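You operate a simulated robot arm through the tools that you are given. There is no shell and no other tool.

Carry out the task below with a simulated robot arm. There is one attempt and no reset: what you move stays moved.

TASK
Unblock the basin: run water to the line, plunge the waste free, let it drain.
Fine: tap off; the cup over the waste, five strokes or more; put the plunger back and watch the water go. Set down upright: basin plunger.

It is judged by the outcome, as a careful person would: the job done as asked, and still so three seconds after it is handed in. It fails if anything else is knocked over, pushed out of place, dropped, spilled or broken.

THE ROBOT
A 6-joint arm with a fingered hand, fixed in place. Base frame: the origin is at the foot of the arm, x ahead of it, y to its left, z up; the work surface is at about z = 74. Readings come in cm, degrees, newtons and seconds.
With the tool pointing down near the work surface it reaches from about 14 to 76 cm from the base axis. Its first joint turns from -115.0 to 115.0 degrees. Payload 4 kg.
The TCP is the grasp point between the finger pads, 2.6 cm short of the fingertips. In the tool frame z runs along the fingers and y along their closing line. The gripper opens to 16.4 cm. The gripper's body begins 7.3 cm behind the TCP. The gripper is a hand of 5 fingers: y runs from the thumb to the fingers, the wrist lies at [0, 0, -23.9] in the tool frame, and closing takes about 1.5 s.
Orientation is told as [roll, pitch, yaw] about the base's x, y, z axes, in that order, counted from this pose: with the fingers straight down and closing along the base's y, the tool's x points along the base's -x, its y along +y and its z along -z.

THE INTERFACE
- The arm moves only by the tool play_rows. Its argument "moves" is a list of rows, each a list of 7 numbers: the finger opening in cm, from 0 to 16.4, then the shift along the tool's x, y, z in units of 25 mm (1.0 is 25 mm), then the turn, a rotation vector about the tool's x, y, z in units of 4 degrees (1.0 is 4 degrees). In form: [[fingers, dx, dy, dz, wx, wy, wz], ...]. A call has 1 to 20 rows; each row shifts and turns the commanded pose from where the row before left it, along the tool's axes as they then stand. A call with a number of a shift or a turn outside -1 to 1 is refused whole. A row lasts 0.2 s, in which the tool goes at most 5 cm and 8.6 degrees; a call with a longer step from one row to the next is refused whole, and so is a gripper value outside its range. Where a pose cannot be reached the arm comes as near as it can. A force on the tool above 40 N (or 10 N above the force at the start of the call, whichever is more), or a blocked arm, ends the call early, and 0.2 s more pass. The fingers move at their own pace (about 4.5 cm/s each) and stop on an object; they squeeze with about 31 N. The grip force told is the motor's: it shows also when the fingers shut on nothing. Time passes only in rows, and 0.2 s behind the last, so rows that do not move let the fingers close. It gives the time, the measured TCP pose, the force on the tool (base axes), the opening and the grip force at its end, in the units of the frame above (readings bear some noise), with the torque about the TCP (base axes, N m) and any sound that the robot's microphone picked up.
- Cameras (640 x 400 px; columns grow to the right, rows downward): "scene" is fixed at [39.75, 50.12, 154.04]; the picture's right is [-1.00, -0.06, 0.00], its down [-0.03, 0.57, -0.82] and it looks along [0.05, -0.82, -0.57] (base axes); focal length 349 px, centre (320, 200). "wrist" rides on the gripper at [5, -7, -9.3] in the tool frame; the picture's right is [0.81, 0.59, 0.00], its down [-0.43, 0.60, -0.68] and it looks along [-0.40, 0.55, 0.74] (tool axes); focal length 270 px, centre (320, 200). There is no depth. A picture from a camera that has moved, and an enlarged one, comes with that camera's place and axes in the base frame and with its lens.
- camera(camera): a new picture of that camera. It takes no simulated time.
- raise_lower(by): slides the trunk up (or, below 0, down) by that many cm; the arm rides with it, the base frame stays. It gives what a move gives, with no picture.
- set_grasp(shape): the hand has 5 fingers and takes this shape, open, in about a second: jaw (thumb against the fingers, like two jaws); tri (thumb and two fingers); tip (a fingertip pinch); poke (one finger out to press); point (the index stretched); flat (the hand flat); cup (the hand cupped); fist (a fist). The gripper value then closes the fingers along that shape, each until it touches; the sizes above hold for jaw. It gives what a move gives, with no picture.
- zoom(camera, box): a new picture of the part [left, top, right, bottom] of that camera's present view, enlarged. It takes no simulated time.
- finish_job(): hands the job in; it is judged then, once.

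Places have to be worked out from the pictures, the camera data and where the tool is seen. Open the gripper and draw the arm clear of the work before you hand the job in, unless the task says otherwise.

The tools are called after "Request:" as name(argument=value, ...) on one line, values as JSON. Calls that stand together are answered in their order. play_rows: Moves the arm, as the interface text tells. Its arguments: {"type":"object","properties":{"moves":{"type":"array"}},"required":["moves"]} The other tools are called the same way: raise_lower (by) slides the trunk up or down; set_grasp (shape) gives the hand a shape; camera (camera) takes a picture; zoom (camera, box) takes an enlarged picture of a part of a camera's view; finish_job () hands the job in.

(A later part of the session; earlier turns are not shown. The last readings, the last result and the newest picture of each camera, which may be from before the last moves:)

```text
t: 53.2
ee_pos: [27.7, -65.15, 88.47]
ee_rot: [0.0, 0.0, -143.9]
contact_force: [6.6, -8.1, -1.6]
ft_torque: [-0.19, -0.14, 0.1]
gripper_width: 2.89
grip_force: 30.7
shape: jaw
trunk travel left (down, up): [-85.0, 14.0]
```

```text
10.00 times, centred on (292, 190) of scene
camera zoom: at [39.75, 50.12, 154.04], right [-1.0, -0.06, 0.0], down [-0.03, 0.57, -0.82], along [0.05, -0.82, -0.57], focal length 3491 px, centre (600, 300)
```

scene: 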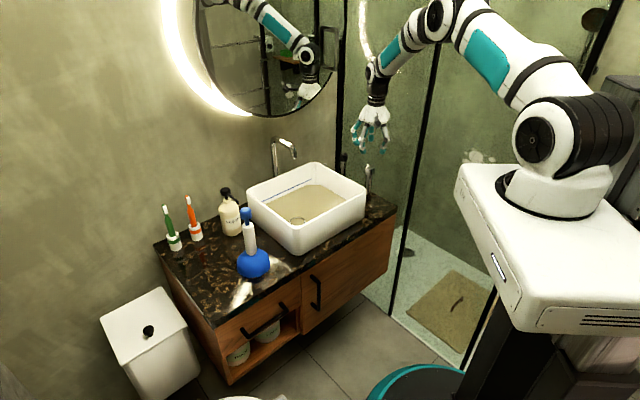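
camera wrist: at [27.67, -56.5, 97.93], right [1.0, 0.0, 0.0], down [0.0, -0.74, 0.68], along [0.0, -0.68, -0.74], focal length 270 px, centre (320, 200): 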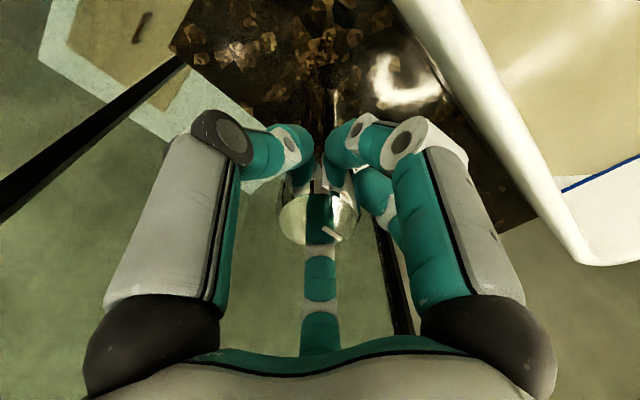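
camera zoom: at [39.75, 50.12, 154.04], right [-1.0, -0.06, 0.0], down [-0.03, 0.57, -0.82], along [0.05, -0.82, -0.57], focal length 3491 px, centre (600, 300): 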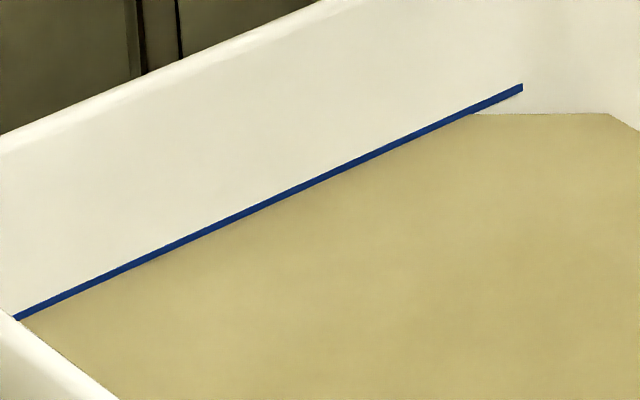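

Water is exactly at the line, the stream has stopped and the knob's mark is back at its starting place. I release and rise straight up.

Request:
play_rows(moves=[[9, 0, 0, 0, 0, 0, 0], [9, 0, 0, 0, 0, 0, 0], [9, 0, 0, 0, 0, 0, 0], [9, 0, 0, 0, 0, 0, 0], [9, 0, 0, 0, 0, 0, 0], [9, 0, 0, -0.5, 0, 0, 0], [9, 0, 0, -0.86, 0, 0, 0], [9, 0, 0, -0.86, 0, 0, 0], [9, 0, 0, -0.86, 0, 0, 0], [9, 0, 0, -0.86, 0, 0, 0], [9, 0, 0, -0.86, 0, 0, 0], [9, 0, 0, -0.86, 0, 0, 0], [9, 0, 0, -0.86, 0, 0, 0], [9, 0, 0, -0.86, 0, 0, 0], [9, 0, 0, -0.86, 0, 0, 0]])

Request:
camera(camera="wrist")

Request:
zoom(camera="scene", box=[240, 120, 400, 220])

Request:
zoom(camera="scene", box=[260, 170, 324, 210])

```text
t: 56.4
ee_pos: [27.55, -65.06, 108.93]
ee_rot: [0.0, 0.0, -144.0]
contact_force: [0.4, 0.3, 0.2]
ft_torque: [0.0, -0.01, 0.0]
gripper_width: 8.94
grip_force: 0.0
shape: jaw
trunk travel left (down, up): [-85.0, 14.0]
```

```text
taken
camera wrist: at [27.48, -56.39, 118.57], right [1.0, 0.0, 0.0], down [0.0, -0.74, 0.68], along [0.0, -0.68, -0.74], focal length 270 px, centre (320, 200)
```

wrist: 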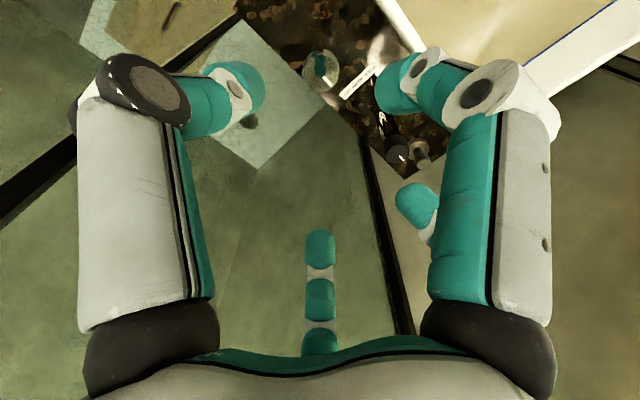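

```text
4.00 times, centred on (320, 170) of scene
camera zoom: at [39.75, 50.12, 154.04], right [-1.0, -0.06, 0.0], down [-0.03, 0.57, -0.82], along [0.05, -0.82, -0.57], focal length 1396 px, centre (320, 320)
```

zoom: 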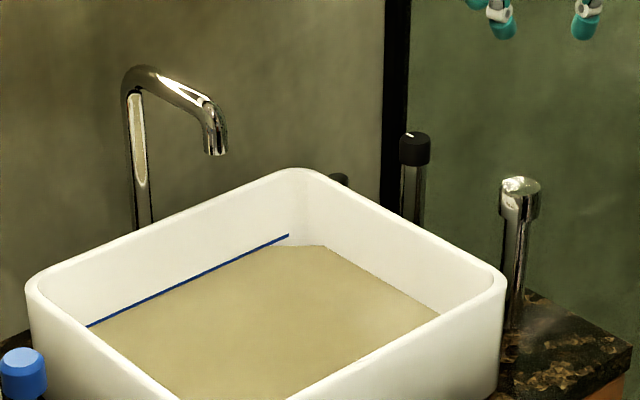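

```text
10.00 times, centred on (292, 190) of scene
camera zoom: at [39.75, 50.12, 154.04], right [-1.0, -0.06, 0.0], down [-0.03, 0.57, -0.82], along [0.05, -0.82, -0.57], focal length 3491 px, centre (600, 300)
```

zoom: 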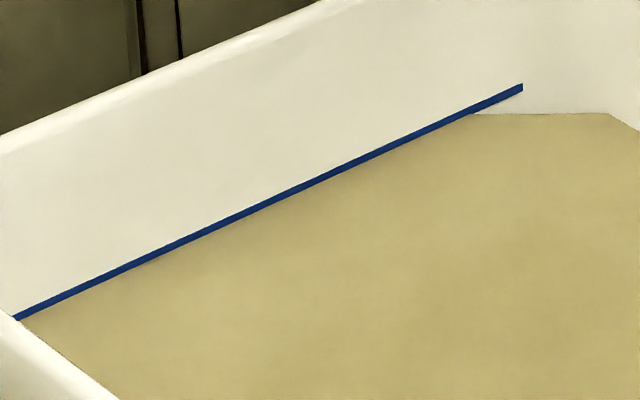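

The level is stable and the tap is off. Now I move over to the plunger at about (65,-27).

Request:
play_rows(moves=[[9, 0.95, -0.155, -0.07, 0, 0, 0], [9, 0.95, -0.155, -0.07, 0, 0, 0], [9, 0.95, -0.155, -0.07, 0, 0, 0], [9, 0.95, -0.155, -0.07, 0, 0, 0], [9, 0.95, -0.155, -0.07, 0, 0, 0], [9, 0.95, -0.155, -0.07, 0, 0, 0], [9, 0.95, -0.155, -0.07, 0, 0, 0], [9, 0.95, -0.155, -0.07, 0, 0, 0], [9, 0.95, -0.155, -0.07, 0, 0, 0], [9, 0.95, -0.155, -0.07, 0, 0, 0], [9, 0.95, -0.155, -0.07, 0, 0, 0], [9, 0.95, -0.155, -0.07, 0, 0, 0], [9, 0.95, -0.155, -0.07, 0, 0, 0], [9, 0.95, -0.155, -0.07, 0, 0, 0], [9, 0.95, -0.155, -0.07, 0, 0, 0], [9, 0.95, -0.155, -0.07, 0, 0, 0], [9, 0.95, -0.155, -0.07, 0, 0, 0], [9, 0.95, -0.155, -0.07, 0, 0, 0], [9, 0.95, -0.155, -0.07, 0, 0, 0], [9, 0.95, -0.155, -0.07, 0, 0, 0]])

Request:
play_rows(moves=[[9, 0, 0, 0, 0, 0, -1], [9, 0, 0, 0, 0, 0, -1], [9, 0, 0, 0, 0, 0, -1], [9, 0, 0, 0, 0, 0, -1], [9, 0, 0, 0, 0, 0, -1], [9, 0, 0, 0, 0, 0, -1], [9, 0, 0, 0, 0, 0, -1], [9, 0, 0, 0, 0, 0, -1], [9, 0, 0, 0, 0, 0, -1], [9, 0, 0, 0, 0, 0, -1], [9, 0, 0, 0, 0, 0, -1], [9, 0, 0, 0, 0, 0, -1], [9, 0, 0, 0, 0, 0, -1], [9, 0, 0, 0, 0, 0, -0.5]])

Request:
camera(camera="wrist")

Request:
camera(camera="scene")

```text
t: 60.6
ee_pos: [61.77, -30.74, 112.69]
ee_rot: [-0.1, 0.0, -144.0]
contact_force: [0.0, 0.4, -0.4]
ft_torque: [-0.03, 0.0, 0.01]
gripper_width: 8.98
grip_force: 0.1
shape: jaw
trunk travel left (down, up): [-85.0, 14.0]
```

```text
t: 63.6
ee_pos: [61.46, -30.85, 112.67]
ee_rot: [0.0, 0.0, -90.0]
contact_force: [0.6, 0.3, 0.1]
ft_torque: [0.01, -0.02, 0.02]
gripper_width: 8.97
grip_force: 0.0
shape: jaw
trunk travel left (down, up): [-85.0, 14.0]
```

```text
taken
camera wrist: at [54.51, -25.65, 122.11], right [0.59, 0.81, 0.0], down [0.6, -0.43, 0.68], along [0.55, -0.4, -0.74], focal length 270 px, centre (320, 200)
```

wrist: 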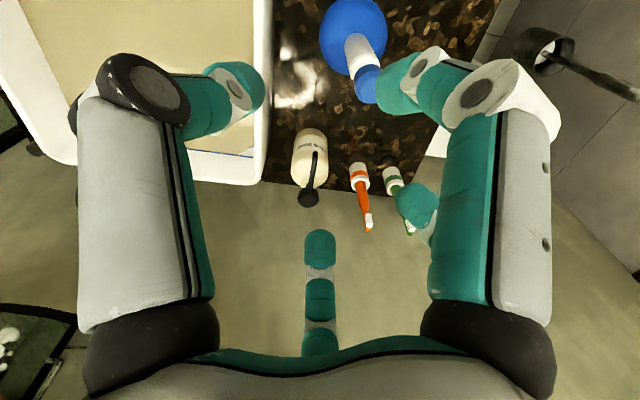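

```text
taken
```

scene: 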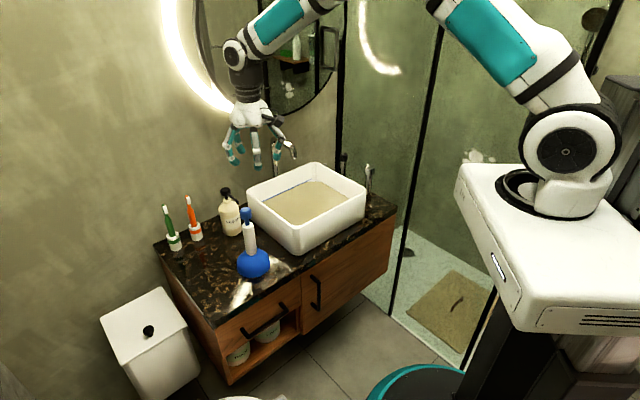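

I'll zoom in on the plunger from here to refine its axis.

Request:
zoom(camera="wrist", box=[300, 0, 420, 110])

```text
3.64 times, centred on (360, 55) of wrist
camera zoom: at [54.51, -25.65, 122.11], right [0.59, 0.81, 0.0], down [0.6, -0.43, 0.68], along [0.55, -0.4, -0.74], focal length 983 px, centre (174, 727)
```

zoom: 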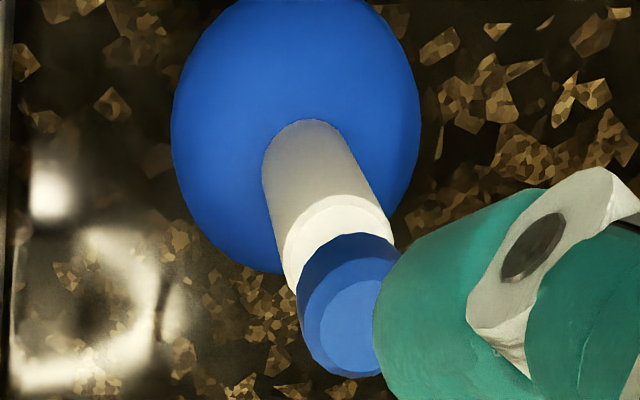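

The plunger axis is at (65.1,-27.4), top z≈96. I centre the hand over it and come down to just above the knob.

Request:
play_rows(moves=[[10, 0.46, 0.485, 0, 0, 0, 0], [10, 0.46, 0.485, 0, 0, 0, 0], [10, 0.46, 0.485, 0, 0, 0, 0], [10, 0, 0, 0.8, 0, 0, 0], [10, 0, 0, 0.8, 0, 0, 0], [10, 0, 0, 0.8, 0, 0, 0], [10, 0, 0, 0.8, 0, 0, 0], [10, 0, 0, 0.8, 0, 0, 0], [10, 0, 0, 0.6, 0, 0, 0], [10, 0, 0, 0, 0, 0, 0]])

Request:
camera(camera="wrist")

Request:
zoom(camera="scene", box=[180, 150, 340, 290])

```text
t: 65.8
ee_pos: [65.22, -27.34, 101.16]
ee_rot: [0.0, 0.0, -90.0]
contact_force: [-0.7, -0.1, -0.5]
ft_torque: [-0.01, 0.01, 0.0]
gripper_width: 9.95
grip_force: 0.1
shape: jaw
trunk travel left (down, up): [-85.0, 14.0]
```

```text
taken
camera wrist: at [58.18, -22.16, 110.65], right [0.59, 0.81, 0.0], down [0.6, -0.43, 0.68], along [0.55, -0.4, -0.74], focal length 270 px, centre (320, 200)
```

wrist: 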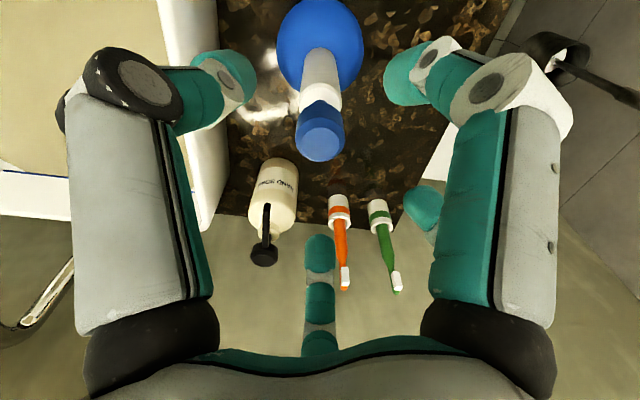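

```text
2.86 times, centred on (260, 220) of scene
camera zoom: at [39.75, 50.12, 154.04], right [-1.0, -0.06, 0.0], down [-0.03, 0.57, -0.82], along [0.05, -0.82, -0.57], focal length 998 px, centre (491, 143)
```

zoom: 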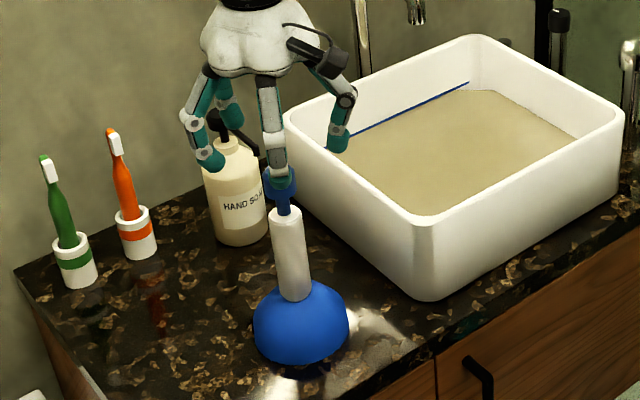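

Aligned: knob centred beneath the hand. I descend to TCP z≈90 and close on the upper handle.

Request:
play_rows(moves=[[10, 0, 0, 0.74, 0, 0, 0], [10, 0, 0, 0.74, 0, 0, 0], [10, 0, 0, 0.74, 0, 0, 0], [10, 0, 0, 0.74, 0, 0, 0], [10, 0, 0, 0.74, 0, 0, 0], [10, 0, 0, 0.74, 0, 0, 0], [10, 0, 0, 0, 0, 0, 0]])

Request:
camera(camera="wrist")

Request:
zoom(camera="scene", box=[180, 150, 340, 290])

```text
t: 67.4
ee_pos: [65.13, -27.28, 90.14]
ee_rot: [0.0, 0.0, -89.9]
contact_force: [-0.9, 0.3, -0.1]
ft_torque: [0.0, -0.01, 0.01]
gripper_width: 9.96
grip_force: 0.0
shape: jaw
trunk travel left (down, up): [-85.0, 14.0]
```

```text
taken
camera wrist: at [58.24, -22.13, 99.6], right [0.59, 0.81, 0.0], down [0.6, -0.43, 0.68], along [0.55, -0.4, -0.74], focal length 270 px, centre (320, 200)
```

wrist: 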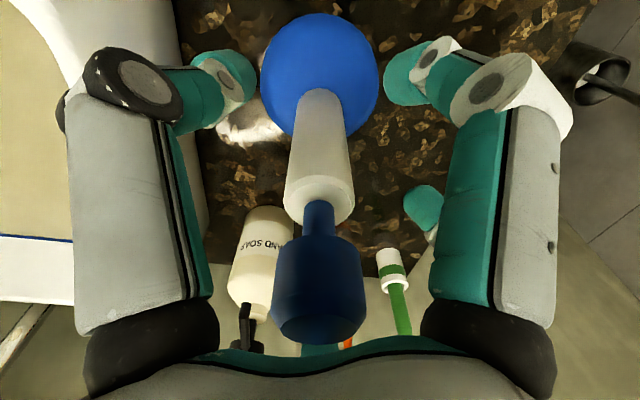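

```text
2.86 times, centred on (260, 220) of scene
camera zoom: at [39.75, 50.12, 154.04], right [-1.0, -0.06, 0.0], down [-0.03, 0.57, -0.82], along [0.05, -0.82, -0.57], focal length 998 px, centre (491, 143)
```

zoom: 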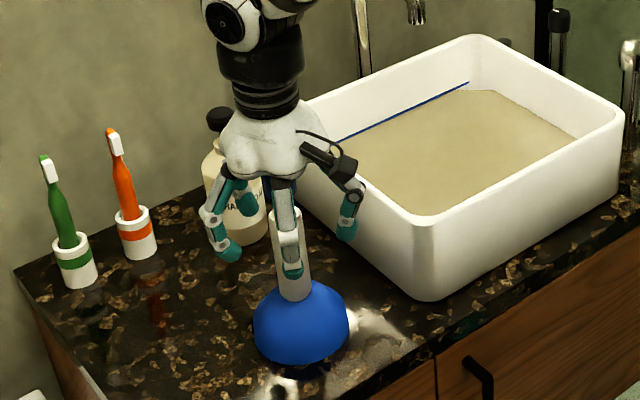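

The handle is centred. I lower 0.6 cm more for a better bite and close.

Request:
play_rows(moves=[[10, 0, 0, 0.24, 0, 0, 0], [6, 0, 0, 0, 0, 0, 0], [5, 0, 0, 0, 0, 0, 0], [4, 0, 0, 0, 0, 0, 0], [3, 0, 0, 0, 0, 0, 0], [2, 0, 0, 0, 0, 0, 0], [1, 0, 0, 0, 0, 0, 0], [0, 0, 0, 0, 0, 0, 0], [0, 0, 0, 0, 0, 0, 0], [0, 0, 0, 0, 0, 0, 0], [0, 0, 0, 0, 0, 0, 0]])

Request:
camera(camera="wrist")

Request:
zoom(camera="scene", box=[180, 150, 340, 290])

```text
t: 69.8
ee_pos: [65.26, -27.38, 89.48]
ee_rot: [0.0, 0.0, -90.0]
contact_force: [-0.5, -0.7, -0.1]
ft_torque: [-0.01, -0.04, -0.01]
gripper_width: 2.77
grip_force: 30.8
shape: jaw
trunk travel left (down, up): [-85.0, 14.0]
```

```text
taken
camera wrist: at [58.26, -22.18, 98.97], right [0.59, 0.81, 0.0], down [0.6, -0.43, 0.68], along [0.55, -0.4, -0.74], focal length 270 px, centre (320, 200)
```

wrist: 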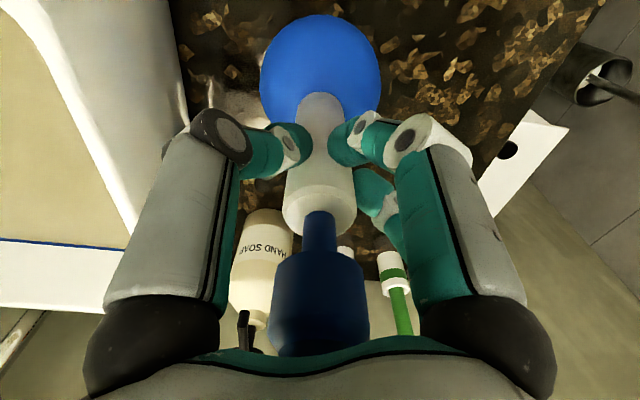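

```text
2.86 times, centred on (260, 220) of scene
camera zoom: at [39.75, 50.12, 154.04], right [-1.0, -0.06, 0.0], down [-0.03, 0.57, -0.82], along [0.05, -0.82, -0.57], focal length 998 px, centre (491, 143)
```

zoom: 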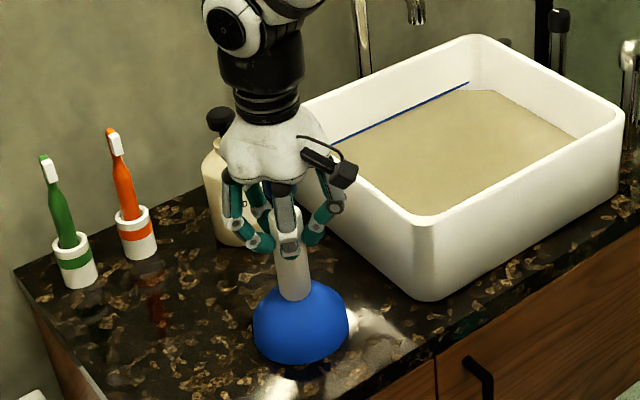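

The handle is gripped, centred and upright. I lift 17 cm so the cup clears the basin rim (z≈86).

Request:
play_rows(moves=[[0, 0, 0, -0.3, 0, 0, 0], [0, 0, 0, -0.5, 0, 0, 0], [0, 0, 0, -0.75, 0, 0, 0], [0, 0, 0, -0.75, 0, 0, 0], [0, 0, 0, -0.75, 0, 0, 0], [0, 0, 0, -0.75, 0, 0, 0], [0, 0, 0, -0.75, 0, 0, 0], [0, 0, 0, -0.75, 0, 0, 0], [0, 0, 0, -0.75, 0, 0, 0], [0, 0, 0, -0.75, 0, 0, 0], [0, 0, 0, 0, 0, 0, 0]])

Request:
camera(camera="wrist")

Request:
camera(camera="scene")

```text
t: 72.2
ee_pos: [65.14, -27.39, 106.56]
ee_rot: [-0.1, 0.0, -90.1]
contact_force: [-0.4, -0.6, -2.9]
ft_torque: [-0.01, 0.0, 0.04]
gripper_width: 2.77
grip_force: 31.1
shape: jaw
trunk travel left (down, up): [-85.0, 14.0]
```

```text
taken
camera wrist: at [58.3, -22.24, 116.01], right [0.59, 0.81, 0.0], down [0.6, -0.43, 0.68], along [0.55, -0.4, -0.74], focal length 270 px, centre (320, 200)
```

wrist: 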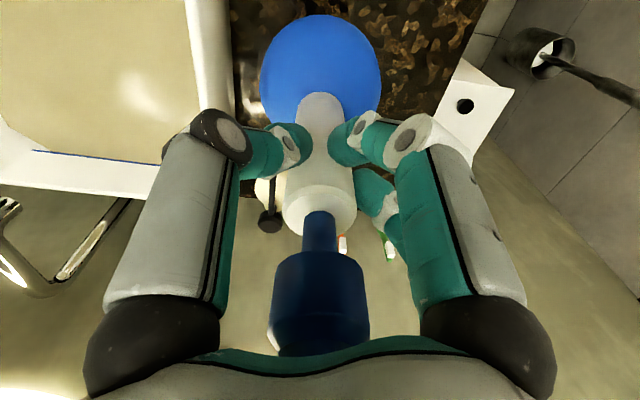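

```text
taken
```

scene: 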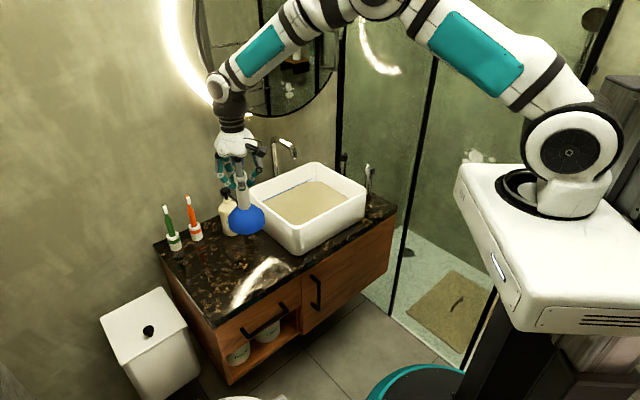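

The plunger is held plumb. I carry it over the waste at (53.5,-46.9).

Request:
play_rows(moves=[[0, -0.65, -0.388, 0, 0, 0, 0], [0, -0.65, -0.388, 0, 0, 0, 0], [0, -0.65, -0.388, 0, 0, 0, 0], [0, -0.65, -0.388, 0, 0, 0, 0], [0, -0.65, -0.388, 0, 0, 0, 0], [0, -0.65, -0.388, 0, 0, 0, 0], [0, -0.65, -0.388, 0, 0, 0, 0], [0, -0.65, -0.388, 0, 0, 0, 0], [0, -0.65, -0.388, 0, 0, 0, 0], [0, -0.65, -0.388, 0, 0, 0, 0], [0, -0.65, -0.388, 0, 0, 0, 0], [0, -0.65, -0.388, 0, 0, 0, 0], [0, 0, 0, 0, 0, 0, 0], [0, 0, 0, 0, 0, 0, 0]])

Request:
camera(camera="wrist")

Request:
zoom(camera="scene", box=[220, 100, 400, 260])

```text
t: 75.2
ee_pos: [53.44, -46.74, 106.64]
ee_rot: [0.0, 0.0, -90.0]
contact_force: [0.3, -0.2, -3.0]
ft_torque: [0.03, -0.02, 0.0]
gripper_width: 2.79
grip_force: 31.0
shape: jaw
trunk travel left (down, up): [-85.0, 14.0]
```

```text
taken
camera wrist: at [46.48, -41.57, 116.08], right [0.59, 0.81, 0.0], down [0.6, -0.43, 0.68], along [0.55, -0.4, -0.74], focal length 270 px, centre (320, 200)
```

wrist: 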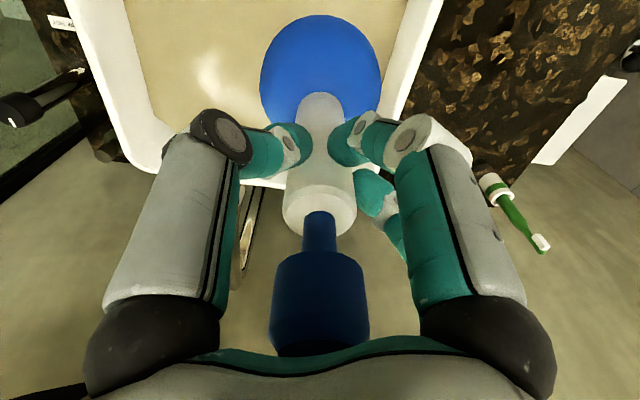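

```text
2.50 times, centred on (310, 180) of scene
camera zoom: at [39.75, 50.12, 154.04], right [-1.0, -0.06, 0.0], down [-0.03, 0.57, -0.82], along [0.05, -0.82, -0.57], focal length 873 px, centre (345, 250)
```

zoom: 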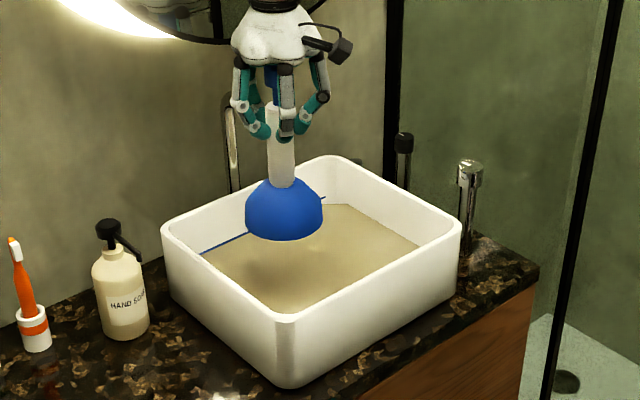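

The cup is above the waste inside the basin walls. I lower it gently to just above the floor.

Request:
play_rows(moves=[[0, 0, 0, 0.6, 0, 0, 0], [0, 0, 0, 0.6, 0, 0, 0], [0, 0, 0, 0.6, 0, 0, 0], [0, 0, 0, 0.6, 0, 0, 0], [0, 0, 0, 0.6, 0, 0, 0], [0, 0, 0, 0.6, 0, 0, 0], [0, 0, 0, 0.6, 0, 0, 0], [0, 0, 0, 0.6, 0, 0, 0], [0, 0, 0, 0.6, 0, 0, 0], [0, 0, 0, 0, 0, 0, 0]])

Request:
camera(camera="wrist")

Request:
zoom(camera="scene", box=[220, 100, 400, 260])

```text
t: 77.4
ee_pos: [53.48, -46.89, 92.96]
ee_rot: [0.0, 0.0, -90.0]
contact_force: [0.0, 0.4, -1.9]
ft_torque: [0.02, -0.03, 0.03]
gripper_width: 2.8
grip_force: 30.9
shape: jaw
trunk travel left (down, up): [-85.0, 14.0]
```

```text
taken
camera wrist: at [46.51, -41.65, 102.45], right [0.59, 0.81, 0.0], down [0.6, -0.43, 0.68], along [0.55, -0.4, -0.74], focal length 270 px, centre (320, 200)
```

wrist: 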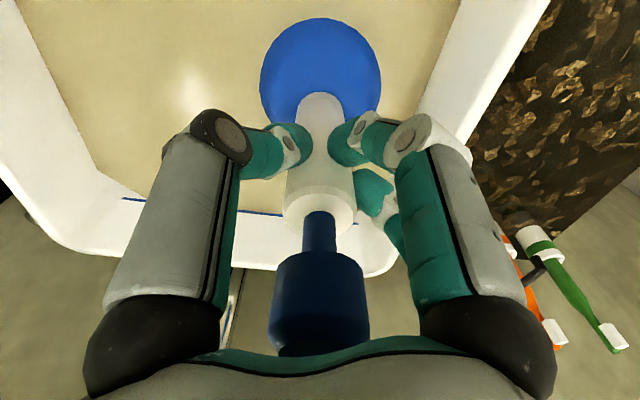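

```text
2.50 times, centred on (310, 180) of scene
camera zoom: at [39.75, 50.12, 154.04], right [-1.0, -0.06, 0.0], down [-0.03, 0.57, -0.82], along [0.05, -0.82, -0.57], focal length 873 px, centre (345, 250)
```

zoom: 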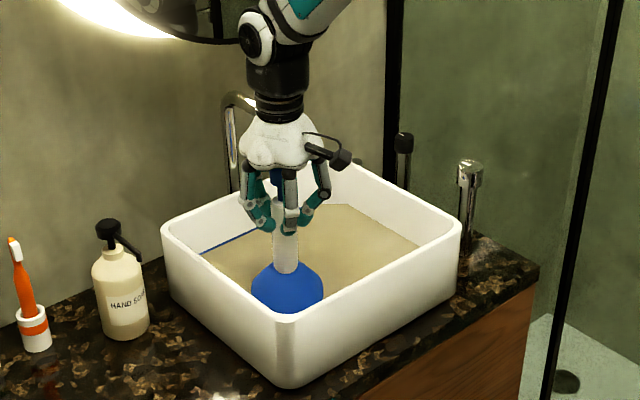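

Now I lower in small steps to find the basin floor by force.

Request:
play_rows(moves=[[0, 0, 0, 0.16, 0, 0, 0], [0, 0, 0, 0.16, 0, 0, 0], [0, 0, 0, 0.16, 0, 0, 0], [0, 0, 0, 0.1, 0, 0, 0], [0, 0, 0, 0.1, 0, 0, 0], [0, 0, 0, 0, 0, 0, 0]])

```text
t: 78.8
ee_pos: [53.49, -46.74, 91.33]
ee_rot: [0.0, 0.1, -90.0]
contact_force: [-0.1, 0.1, -2.2]
ft_torque: [0.0, -0.01, 0.01]
gripper_width: 2.77
grip_force: 30.3
shape: jaw
trunk travel left (down, up): [-85.0, 14.0]
```

Still no floor contact at TCP z=91.3; I step lower.

Request:
play_rows(moves=[[0, 0, 0, 0.1, 0, 0, 0], [0, 0, 0, 0.1, 0, 0, 0], [0, 0, 0, 0.1, 0, 0, 0], [0, 0, 0, 0.1, 0, 0, 0], [0, 0, 0, 0, 0, 0, 0]])

Request:
zoom(camera="scene", box=[260, 160, 360, 240])

```text
t: 80.0
ee_pos: [53.5, -46.78, 90.68]
ee_rot: [0.3, -0.2, -90.1]
contact_force: [0.2, 0.4, 21.7]
ft_torque: [0.0, 0.01, 0.03]
gripper_width: 2.78
grip_force: 31.3
shape: jaw
trunk travel left (down, up): [-85.0, 14.0]
```

```text
5.00 times, centred on (310, 200) of scene
camera zoom: at [39.75, 50.12, 154.04], right [-1.0, -0.06, 0.0], down [-0.03, 0.57, -0.82], along [0.05, -0.82, -0.57], focal length 1746 px, centre (370, 200)
```

zoom: 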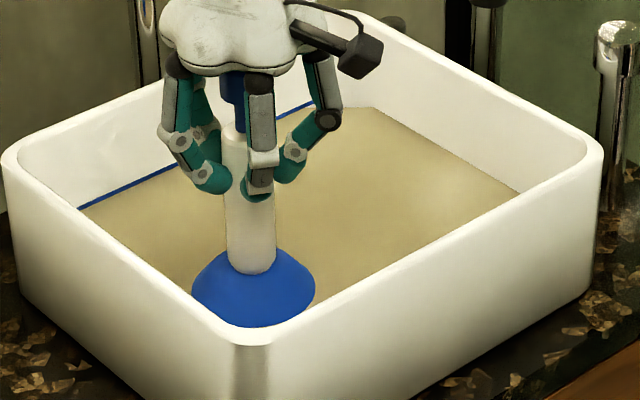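

Floor contact at TCP z≈90.7 with ~22 N: the cup is seated over the waste. I make the first two strokes: 3 cm up, then down to the seat.

Request:
play_rows(moves=[[0, 0, 0, -0.4, 0, 0, 0], [0, 0, 0, -0.4, 0, 0, 0], [0, 0, 0, -0.4, 0, 0, 0], [0, 0, 0, 0, 0, 0, 0], [0, 0, 0, 0.5, 0, 0, 0], [0, 0, 0, 0.4, 0, 0, 0], [0, 0, 0, 0.2, 0, 0, 0], [0, 0, 0, 0.1, 0, 0, 0], [0, 0, 0, 0, 0, 0, 0]])

Request:
camera(camera="wrist")

Request:
zoom(camera="scene", box=[260, 160, 360, 240])

```text
t: 82.0
ee_pos: [53.53, -46.76, 90.65]
ee_rot: [0.2, -0.2, -90.0]
contact_force: [-1.7, 3.8, 17.2]
ft_torque: [0.03, 0.06, 0.02]
gripper_width: 2.81
grip_force: 30.9
shape: jaw
trunk travel left (down, up): [-85.0, 14.0]
```

```text
taken
camera wrist: at [46.5, -41.53, 100.05], right [0.59, 0.81, 0.0], down [0.59, -0.43, 0.68], along [0.55, -0.4, -0.73], focal length 270 px, centre (320, 200)
```

wrist: 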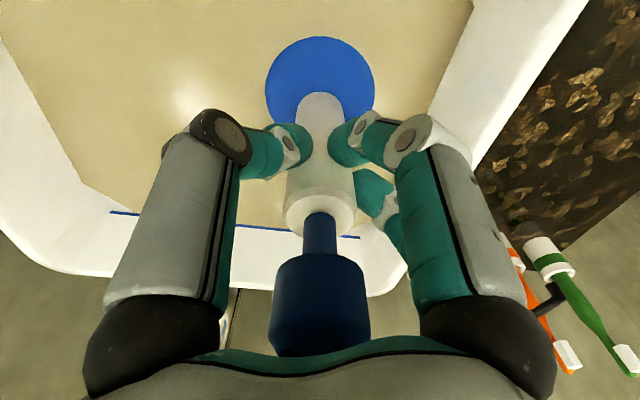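

```text
5.00 times, centred on (310, 200) of scene
camera zoom: at [39.75, 50.12, 154.04], right [-1.0, -0.06, 0.0], down [-0.03, 0.57, -0.82], along [0.05, -0.82, -0.57], focal length 1746 px, centre (370, 200)
```

zoom: 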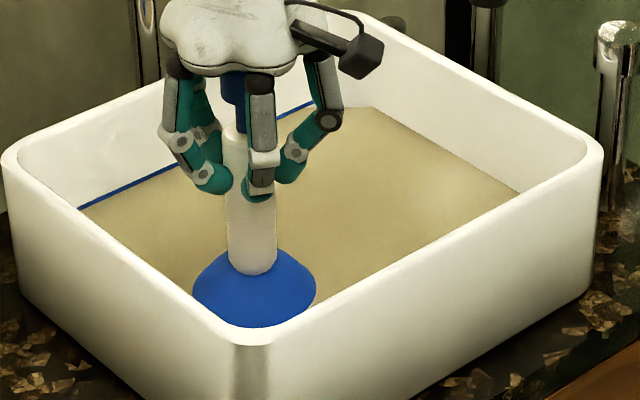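

The stroke worked with the cup back on the waste. I do two more strokes, pressing slightly firmer.

Request:
play_rows(moves=[[0, 0, 0, -0.4, 0, 0, 0], [0, 0, 0, -0.4, 0, 0, 0], [0, 0, 0, -0.4, 0, 0, 0], [0, 0, 0, 0, 0, 0, 0], [0, 0, 0, 0.5, 0, 0, 0], [0, 0, 0, 0.4, 0, 0, 0], [0, 0, 0, 0.2, 0, 0, 0], [0, 0, 0, 0.12, 0, 0, 0], [0, 0, 0, 0, 0, 0, 0], [0, 0, 0, -0.42, 0, 0, 0], [0, 0, 0, -0.4, 0, 0, 0], [0, 0, 0, -0.4, 0, 0, 0], [0, 0, 0, 0, 0, 0, 0], [0, 0, 0, 0.5, 0, 0, 0], [0, 0, 0, 0.4, 0, 0, 0], [0, 0, 0, 0.2, 0, 0, 0], [0, 0, 0, 0.12, 0, 0, 0], [0, 0, 0, 0, 0, 0, 0]])

Request:
zoom(camera="scene", box=[260, 160, 360, 240])

```text
t: 85.8
ee_pos: [53.48, -46.69, 90.58]
ee_rot: [0.2, -0.1, -90.1]
contact_force: [0.3, 1.9, 17.9]
ft_torque: [0.05, -0.02, -0.04]
gripper_width: 2.81
grip_force: 30.6
shape: jaw
trunk travel left (down, up): [-85.0, 14.0]
```

```text
5.00 times, centred on (310, 200) of scene
camera zoom: at [39.75, 50.12, 154.04], right [-1.0, -0.06, 0.0], down [-0.03, 0.57, -0.82], along [0.05, -0.82, -0.57], focal length 1746 px, centre (370, 200)
```

zoom: 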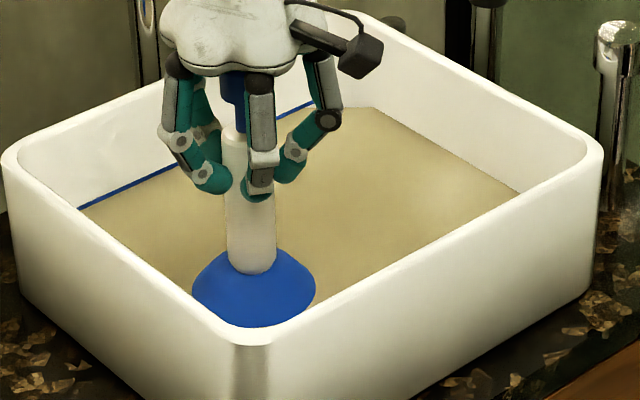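

Three strokes so far, water unchanged. I continue with two more in the same way.

Request:
play_rows(moves=[[0, 0, 0, -0.42, 0, 0, 0], [0, 0, 0, -0.4, 0, 0, 0], [0, 0, 0, -0.4, 0, 0, 0], [0, 0, 0, 0, 0, 0, 0], [0, 0, 0, 0.5, 0, 0, 0], [0, 0, 0, 0.4, 0, 0, 0], [0, 0, 0, 0.2, 0, 0, 0], [0, 0, 0, 0.14, 0, 0, 0], [0, 0, 0, 0, 0, 0, 0], [0, 0, 0, -0.44, 0, 0, 0], [0, 0, 0, -0.4, 0, 0, 0], [0, 0, 0, -0.4, 0, 0, 0], [0, 0, 0, 0, 0, 0, 0], [0, 0, 0, 0.5, 0, 0, 0], [0, 0, 0, 0.4, 0, 0, 0], [0, 0, 0, 0.2, 0, 0, 0], [0, 0, 0, 0.14, 0, 0, 0], [0, 0, 0, 0, 0, 0, 0]])

Request:
zoom(camera="scene", box=[260, 160, 360, 240])

Request:
camera(camera="wrist")

```text
t: 89.6
ee_pos: [53.46, -46.74, 90.63]
ee_rot: [0.2, -0.2, -89.9]
contact_force: [-0.2, 1.7, 21.6]
ft_torque: [0.0, -0.02, 0.03]
gripper_width: 2.8
grip_force: 31.4
shape: jaw
trunk travel left (down, up): [-85.0, 14.0]
```

```text
5.00 times, centred on (310, 200) of scene
camera zoom: at [39.75, 50.12, 154.04], right [-1.0, -0.06, 0.0], down [-0.03, 0.57, -0.82], along [0.05, -0.82, -0.57], focal length 1746 px, centre (370, 200)
```

zoom: 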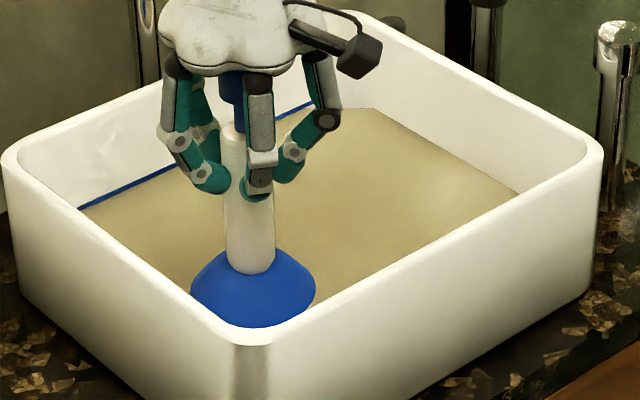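

```text
taken
camera wrist: at [46.6, -41.59, 100.02], right [0.59, 0.81, 0.0], down [0.59, -0.43, 0.68], along [0.55, -0.4, -0.73], focal length 270 px, centre (320, 200)
```

wrist: 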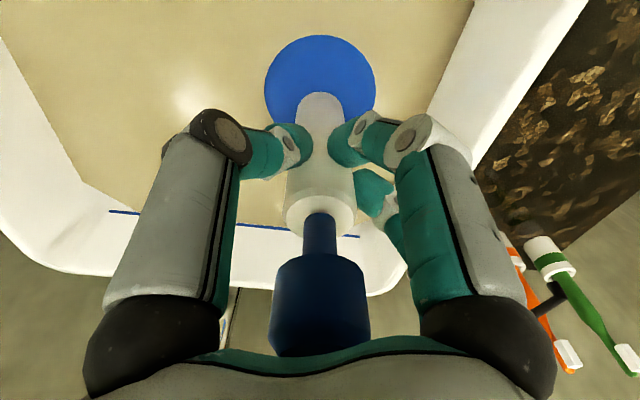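

Five strokes done. I zoom on the waterline to see whether the level is starting to fall.

Request:
zoom(camera="scene", box=[260, 170, 324, 210])

Request:
zoom(camera="scene", box=[310, 175, 374, 215])

```text
10.00 times, centred on (292, 190) of scene
camera zoom: at [39.75, 50.12, 154.04], right [-1.0, -0.06, 0.0], down [-0.03, 0.57, -0.82], along [0.05, -0.82, -0.57], focal length 3491 px, centre (600, 300)
```

zoom: 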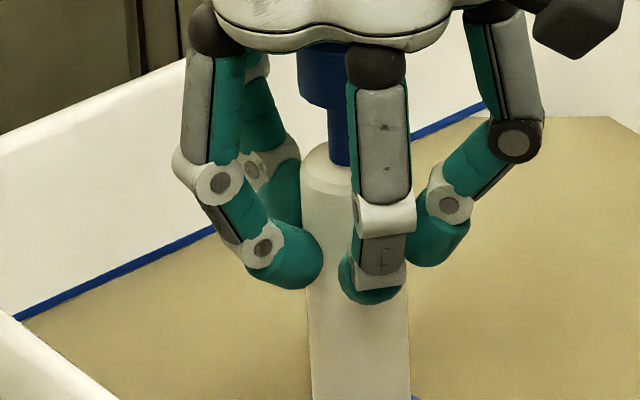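

```text
10.00 times, centred on (342, 195) of scene
camera zoom: at [39.75, 50.12, 154.04], right [-1.0, -0.06, 0.0], down [-0.03, 0.57, -0.82], along [0.05, -0.82, -0.57], focal length 3491 px, centre (100, 250)
```

zoom: 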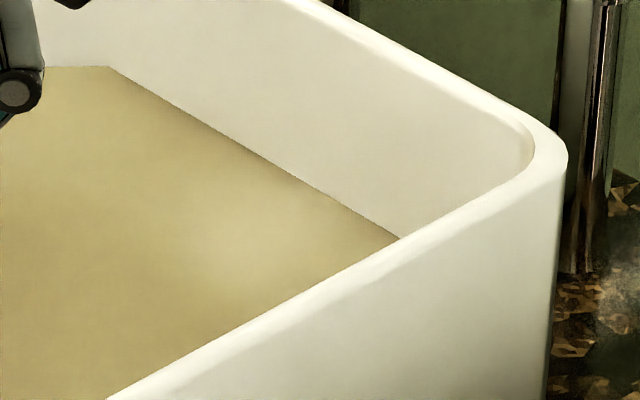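

The edge looks ~3 px lower than before, so it may have just begun to drain. I do two more strokes for certainty, then check.

Request:
play_rows(moves=[[0, 0, 0, -0.44, 0, 0, 0], [0, 0, 0, -0.4, 0, 0, 0], [0, 0, 0, -0.4, 0, 0, 0], [0, 0, 0, 0, 0, 0, 0], [0, 0, 0, 0.5, 0, 0, 0], [0, 0, 0, 0.4, 0, 0, 0], [0, 0, 0, 0.2, 0, 0, 0], [0, 0, 0, 0.14, 0, 0, 0], [0, 0, 0, 0, 0, 0, 0], [0, 0, 0, -0.44, 0, 0, 0], [0, 0, 0, -0.4, 0, 0, 0], [0, 0, 0, -0.4, 0, 0, 0], [0, 0, 0, 0, 0, 0, 0], [0, 0, 0, 0.5, 0, 0, 0], [0, 0, 0, 0.4, 0, 0, 0], [0, 0, 0, 0.2, 0, 0, 0], [0, 0, 0, 0.14, 0, 0, 0], [0, 0, 0, 0, 0, 0, 0]])

Request:
zoom(camera="scene", box=[260, 170, 324, 210])

Request:
zoom(camera="scene", box=[310, 175, 374, 215])

```text
t: 93.4
ee_pos: [53.64, -46.82, 90.61]
ee_rot: [0.1, -0.2, -89.9]
contact_force: [-1.2, 3.5, 21.5]
ft_torque: [0.09, 0.04, 0.01]
gripper_width: 2.83
grip_force: 31.2
shape: jaw
trunk travel left (down, up): [-85.0, 14.0]
```

```text
10.00 times, centred on (292, 190) of scene
camera zoom: at [39.75, 50.12, 154.04], right [-1.0, -0.06, 0.0], down [-0.03, 0.57, -0.82], along [0.05, -0.82, -0.57], focal length 3491 px, centre (600, 300)
```

zoom: 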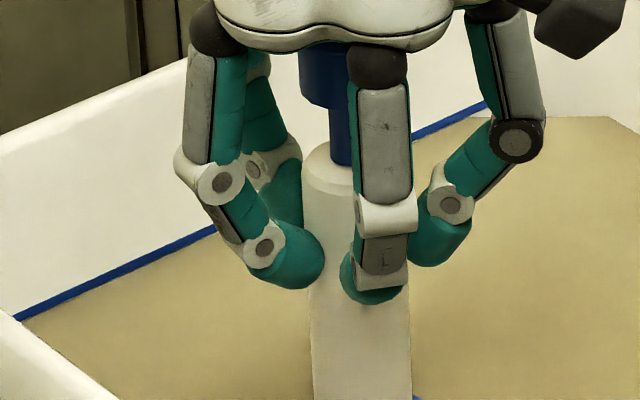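

```text
10.00 times, centred on (342, 195) of scene
camera zoom: at [39.75, 50.12, 154.04], right [-1.0, -0.06, 0.0], down [-0.03, 0.57, -0.82], along [0.05, -0.82, -0.57], focal length 3491 px, centre (100, 250)
```

zoom: 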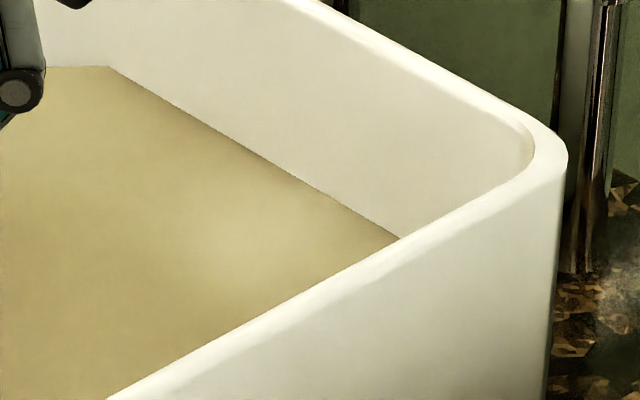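

Seven strokes done; with the cup seated the waste is sealed, so I lift the cup ~4.5 cm clear of the floor and watch the level.

Request:
play_rows(moves=[[0, 0, 0, -0.45, 0, 0, 0], [0, 0, 0, -0.45, 0, 0, 0], [0, 0, 0, -0.45, 0, 0, 0], [0, 0, 0, -0.45, 0, 0, 0], [0, 0, 0, 0, 0, 0, 0], [0, 0, 0, 0, 0, 0, 0], [0, 0, 0, 0, 0, 0, 0], [0, 0, 0, 0, 0, 0, 0], [0, 0, 0, 0, 0, 0, 0], [0, 0, 0, 0, 0, 0, 0], [0, 0, 0, 0, 0, 0, 0], [0, 0, 0, 0, 0, 0, 0], [0, 0, 0, 0, 0, 0, 0], [0, 0, 0, 0, 0, 0, 0]])

Request:
zoom(camera="scene", box=[260, 170, 324, 210])

Request:
zoom(camera="scene", box=[310, 175, 374, 215])

```text
t: 96.4
ee_pos: [53.48, -46.87, 94.58]
ee_rot: [0.0, 0.0, -90.0]
contact_force: [-0.5, -1.3, -2.7]
ft_torque: [-0.02, 0.02, -0.01]
gripper_width: 2.81
grip_force: 30.7
shape: jaw
trunk travel left (down, up): [-85.0, 14.0]
```

```text
10.00 times, centred on (292, 190) of scene
camera zoom: at [39.75, 50.12, 154.04], right [-1.0, -0.06, 0.0], down [-0.03, 0.57, -0.82], along [0.05, -0.82, -0.57], focal length 3491 px, centre (600, 300)
```

zoom: 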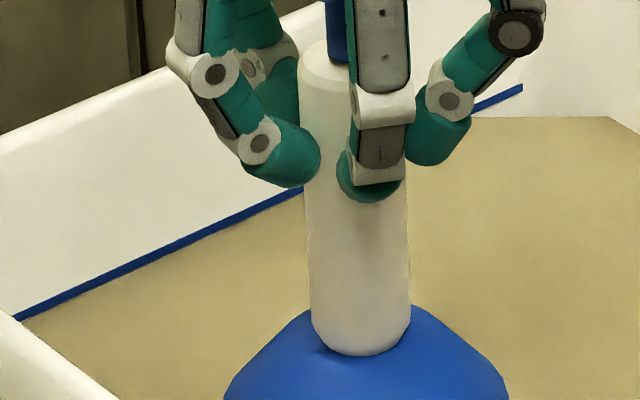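

```text
10.00 times, centred on (342, 195) of scene
camera zoom: at [39.75, 50.12, 154.04], right [-1.0, -0.06, 0.0], down [-0.03, 0.57, -0.82], along [0.05, -0.82, -0.57], focal length 3491 px, centre (100, 250)
```

zoom: 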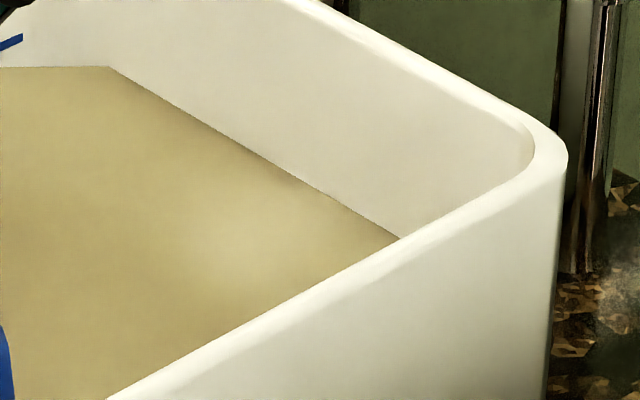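

The level is not falling with the cup lifted, so the blockage is not yet free (or only leaks). I hold for 4 s to measure any slow drain before choosing stronger strokes.

Request:
play_rows(moves=[[0, 0, 0, 0, 0, 0, 0], [0, 0, 0, 0, 0, 0, 0], [0, 0, 0, 0, 0, 0, 0], [0, 0, 0, 0, 0, 0, 0], [0, 0, 0, 0, 0, 0, 0], [0, 0, 0, 0, 0, 0, 0], [0, 0, 0, 0, 0, 0, 0], [0, 0, 0, 0, 0, 0, 0], [0, 0, 0, 0, 0, 0, 0], [0, 0, 0, 0, 0, 0, 0], [0, 0, 0, 0, 0, 0, 0], [0, 0, 0, 0, 0, 0, 0], [0, 0, 0, 0, 0, 0, 0], [0, 0, 0, 0, 0, 0, 0], [0, 0, 0, 0, 0, 0, 0], [0, 0, 0, 0, 0, 0, 0], [0, 0, 0, 0, 0, 0, 0], [0, 0, 0, 0, 0, 0, 0]])

Request:
zoom(camera="scene", box=[310, 175, 374, 215])

Request:
camera(camera="wrist")

Request:
zoom(camera="scene", box=[270, 170, 350, 240])

```text
t: 100.2
ee_pos: [53.51, -46.72, 94.63]
ee_rot: [0.0, 0.0, -90.0]
contact_force: [-0.2, 0.7, -2.0]
ft_torque: [-0.01, 0.01, 0.01]
gripper_width: 2.8
grip_force: 30.4
shape: jaw
trunk travel left (down, up): [-85.0, 14.0]
```

```text
10.00 times, centred on (342, 195) of scene
camera zoom: at [39.75, 50.12, 154.04], right [-1.0, -0.06, 0.0], down [-0.03, 0.57, -0.82], along [0.05, -0.82, -0.57], focal length 3491 px, centre (100, 250)
```

zoom: 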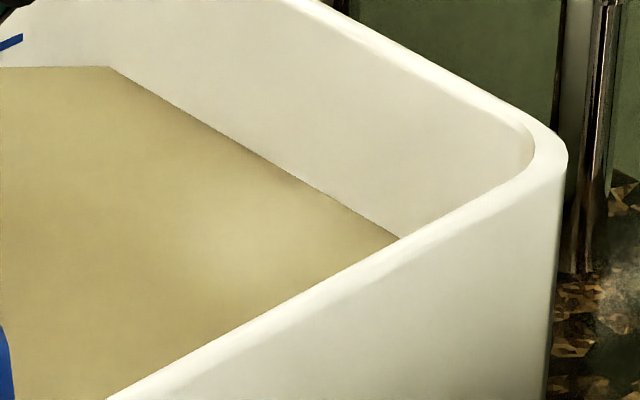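

```text
taken
camera wrist: at [46.55, -41.67, 104.06], right [0.59, 0.81, 0.0], down [0.6, -0.43, 0.68], along [0.55, -0.4, -0.74], focal length 270 px, centre (320, 200)
```

wrist: 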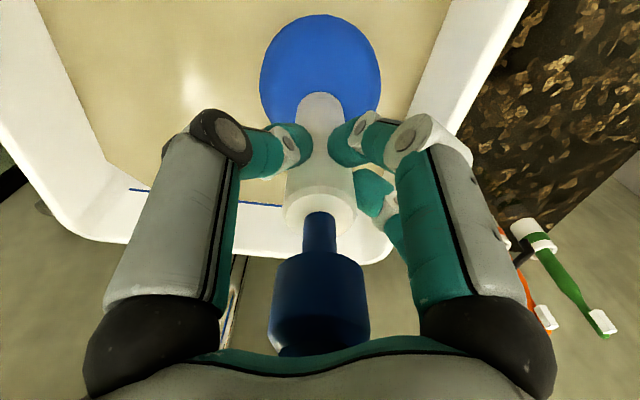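

```text
5.71 times, centred on (310, 205) of scene
camera zoom: at [39.75, 50.12, 154.04], right [-1.0, -0.06, 0.0], down [-0.03, 0.57, -0.82], along [0.05, -0.82, -0.57], focal length 1995 px, centre (377, 171)
```

zoom: 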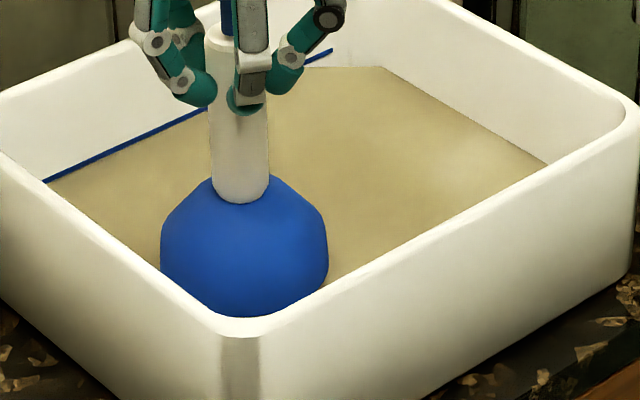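

The level is quite constant while the cup is still over the waste; maybe the plunger still blocks it. I lift the plunger fully clear, straight up, and watch.

Request:
play_rows(moves=[[0, 0, 0, -0.6, 0, 0, 0], [0, 0, 0, -0.6, 0, 0, 0], [0, 0, 0, -0.6, 0, 0, 0], [0, 0, 0, -0.6, 0, 0, 0], [0, 0, 0, -0.6, 0, 0, 0], [0, 0, 0, -0.6, 0, 0, 0], [0, 0, 0, -0.6, 0, 0, 0], [0, 0, 0, -0.6, 0, 0, 0], [0, 0, 0, 0, 0, 0, 0], [0, 0, 0, 0, 0, 0, 0], [0, 0, 0, 0, 0, 0, 0], [0, 0, 0, 0, 0, 0, 0], [0, 0, 0, 0, 0, 0, 0], [0, 0, 0, 0, 0, 0, 0], [0, 0, 0, 0, 0, 0, 0], [0, 0, 0, 0, 0, 0, 0], [0, 0, 0, 0, 0, 0, 0], [0, 0, 0, 0, 0, 0, 0]])

Request:
zoom(camera="scene", box=[310, 175, 374, 215])

Request:
zoom(camera="scene", box=[270, 170, 350, 240])

```text
t: 104.0
ee_pos: [53.33, -46.81, 106.64]
ee_rot: [-0.1, 0.1, -90.0]
contact_force: [-0.4, 0.2, -2.8]
ft_torque: [-0.03, 0.02, -0.01]
gripper_width: 2.81
grip_force: 30.7
shape: jaw
trunk travel left (down, up): [-85.0, 14.0]
```

```text
10.00 times, centred on (342, 195) of scene
camera zoom: at [39.75, 50.12, 154.04], right [-1.0, -0.06, 0.0], down [-0.03, 0.57, -0.82], along [0.05, -0.82, -0.57], focal length 3491 px, centre (100, 250)
```

zoom: 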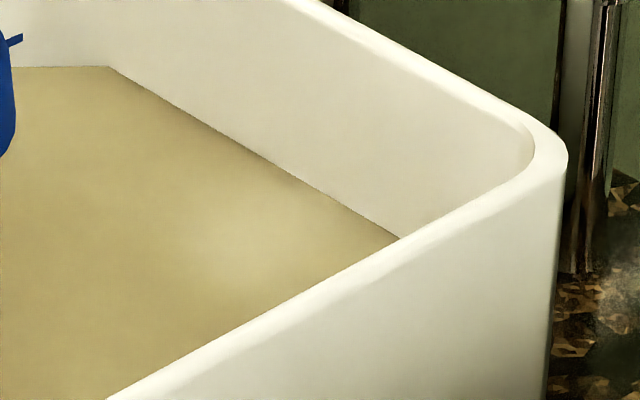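

```text
5.71 times, centred on (310, 205) of scene
camera zoom: at [39.75, 50.12, 154.04], right [-1.0, -0.06, 0.0], down [-0.03, 0.57, -0.82], along [0.05, -0.82, -0.57], focal length 1995 px, centre (377, 171)
```

zoom: 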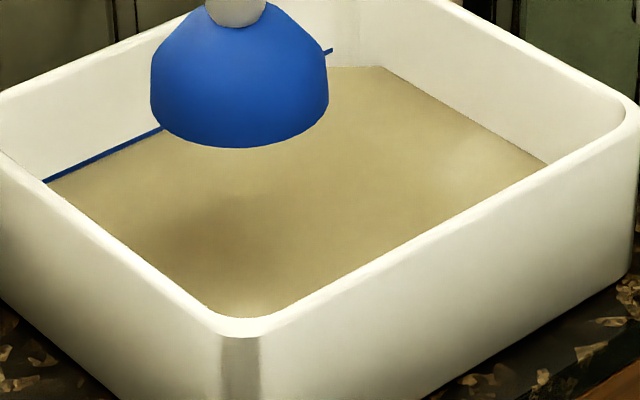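

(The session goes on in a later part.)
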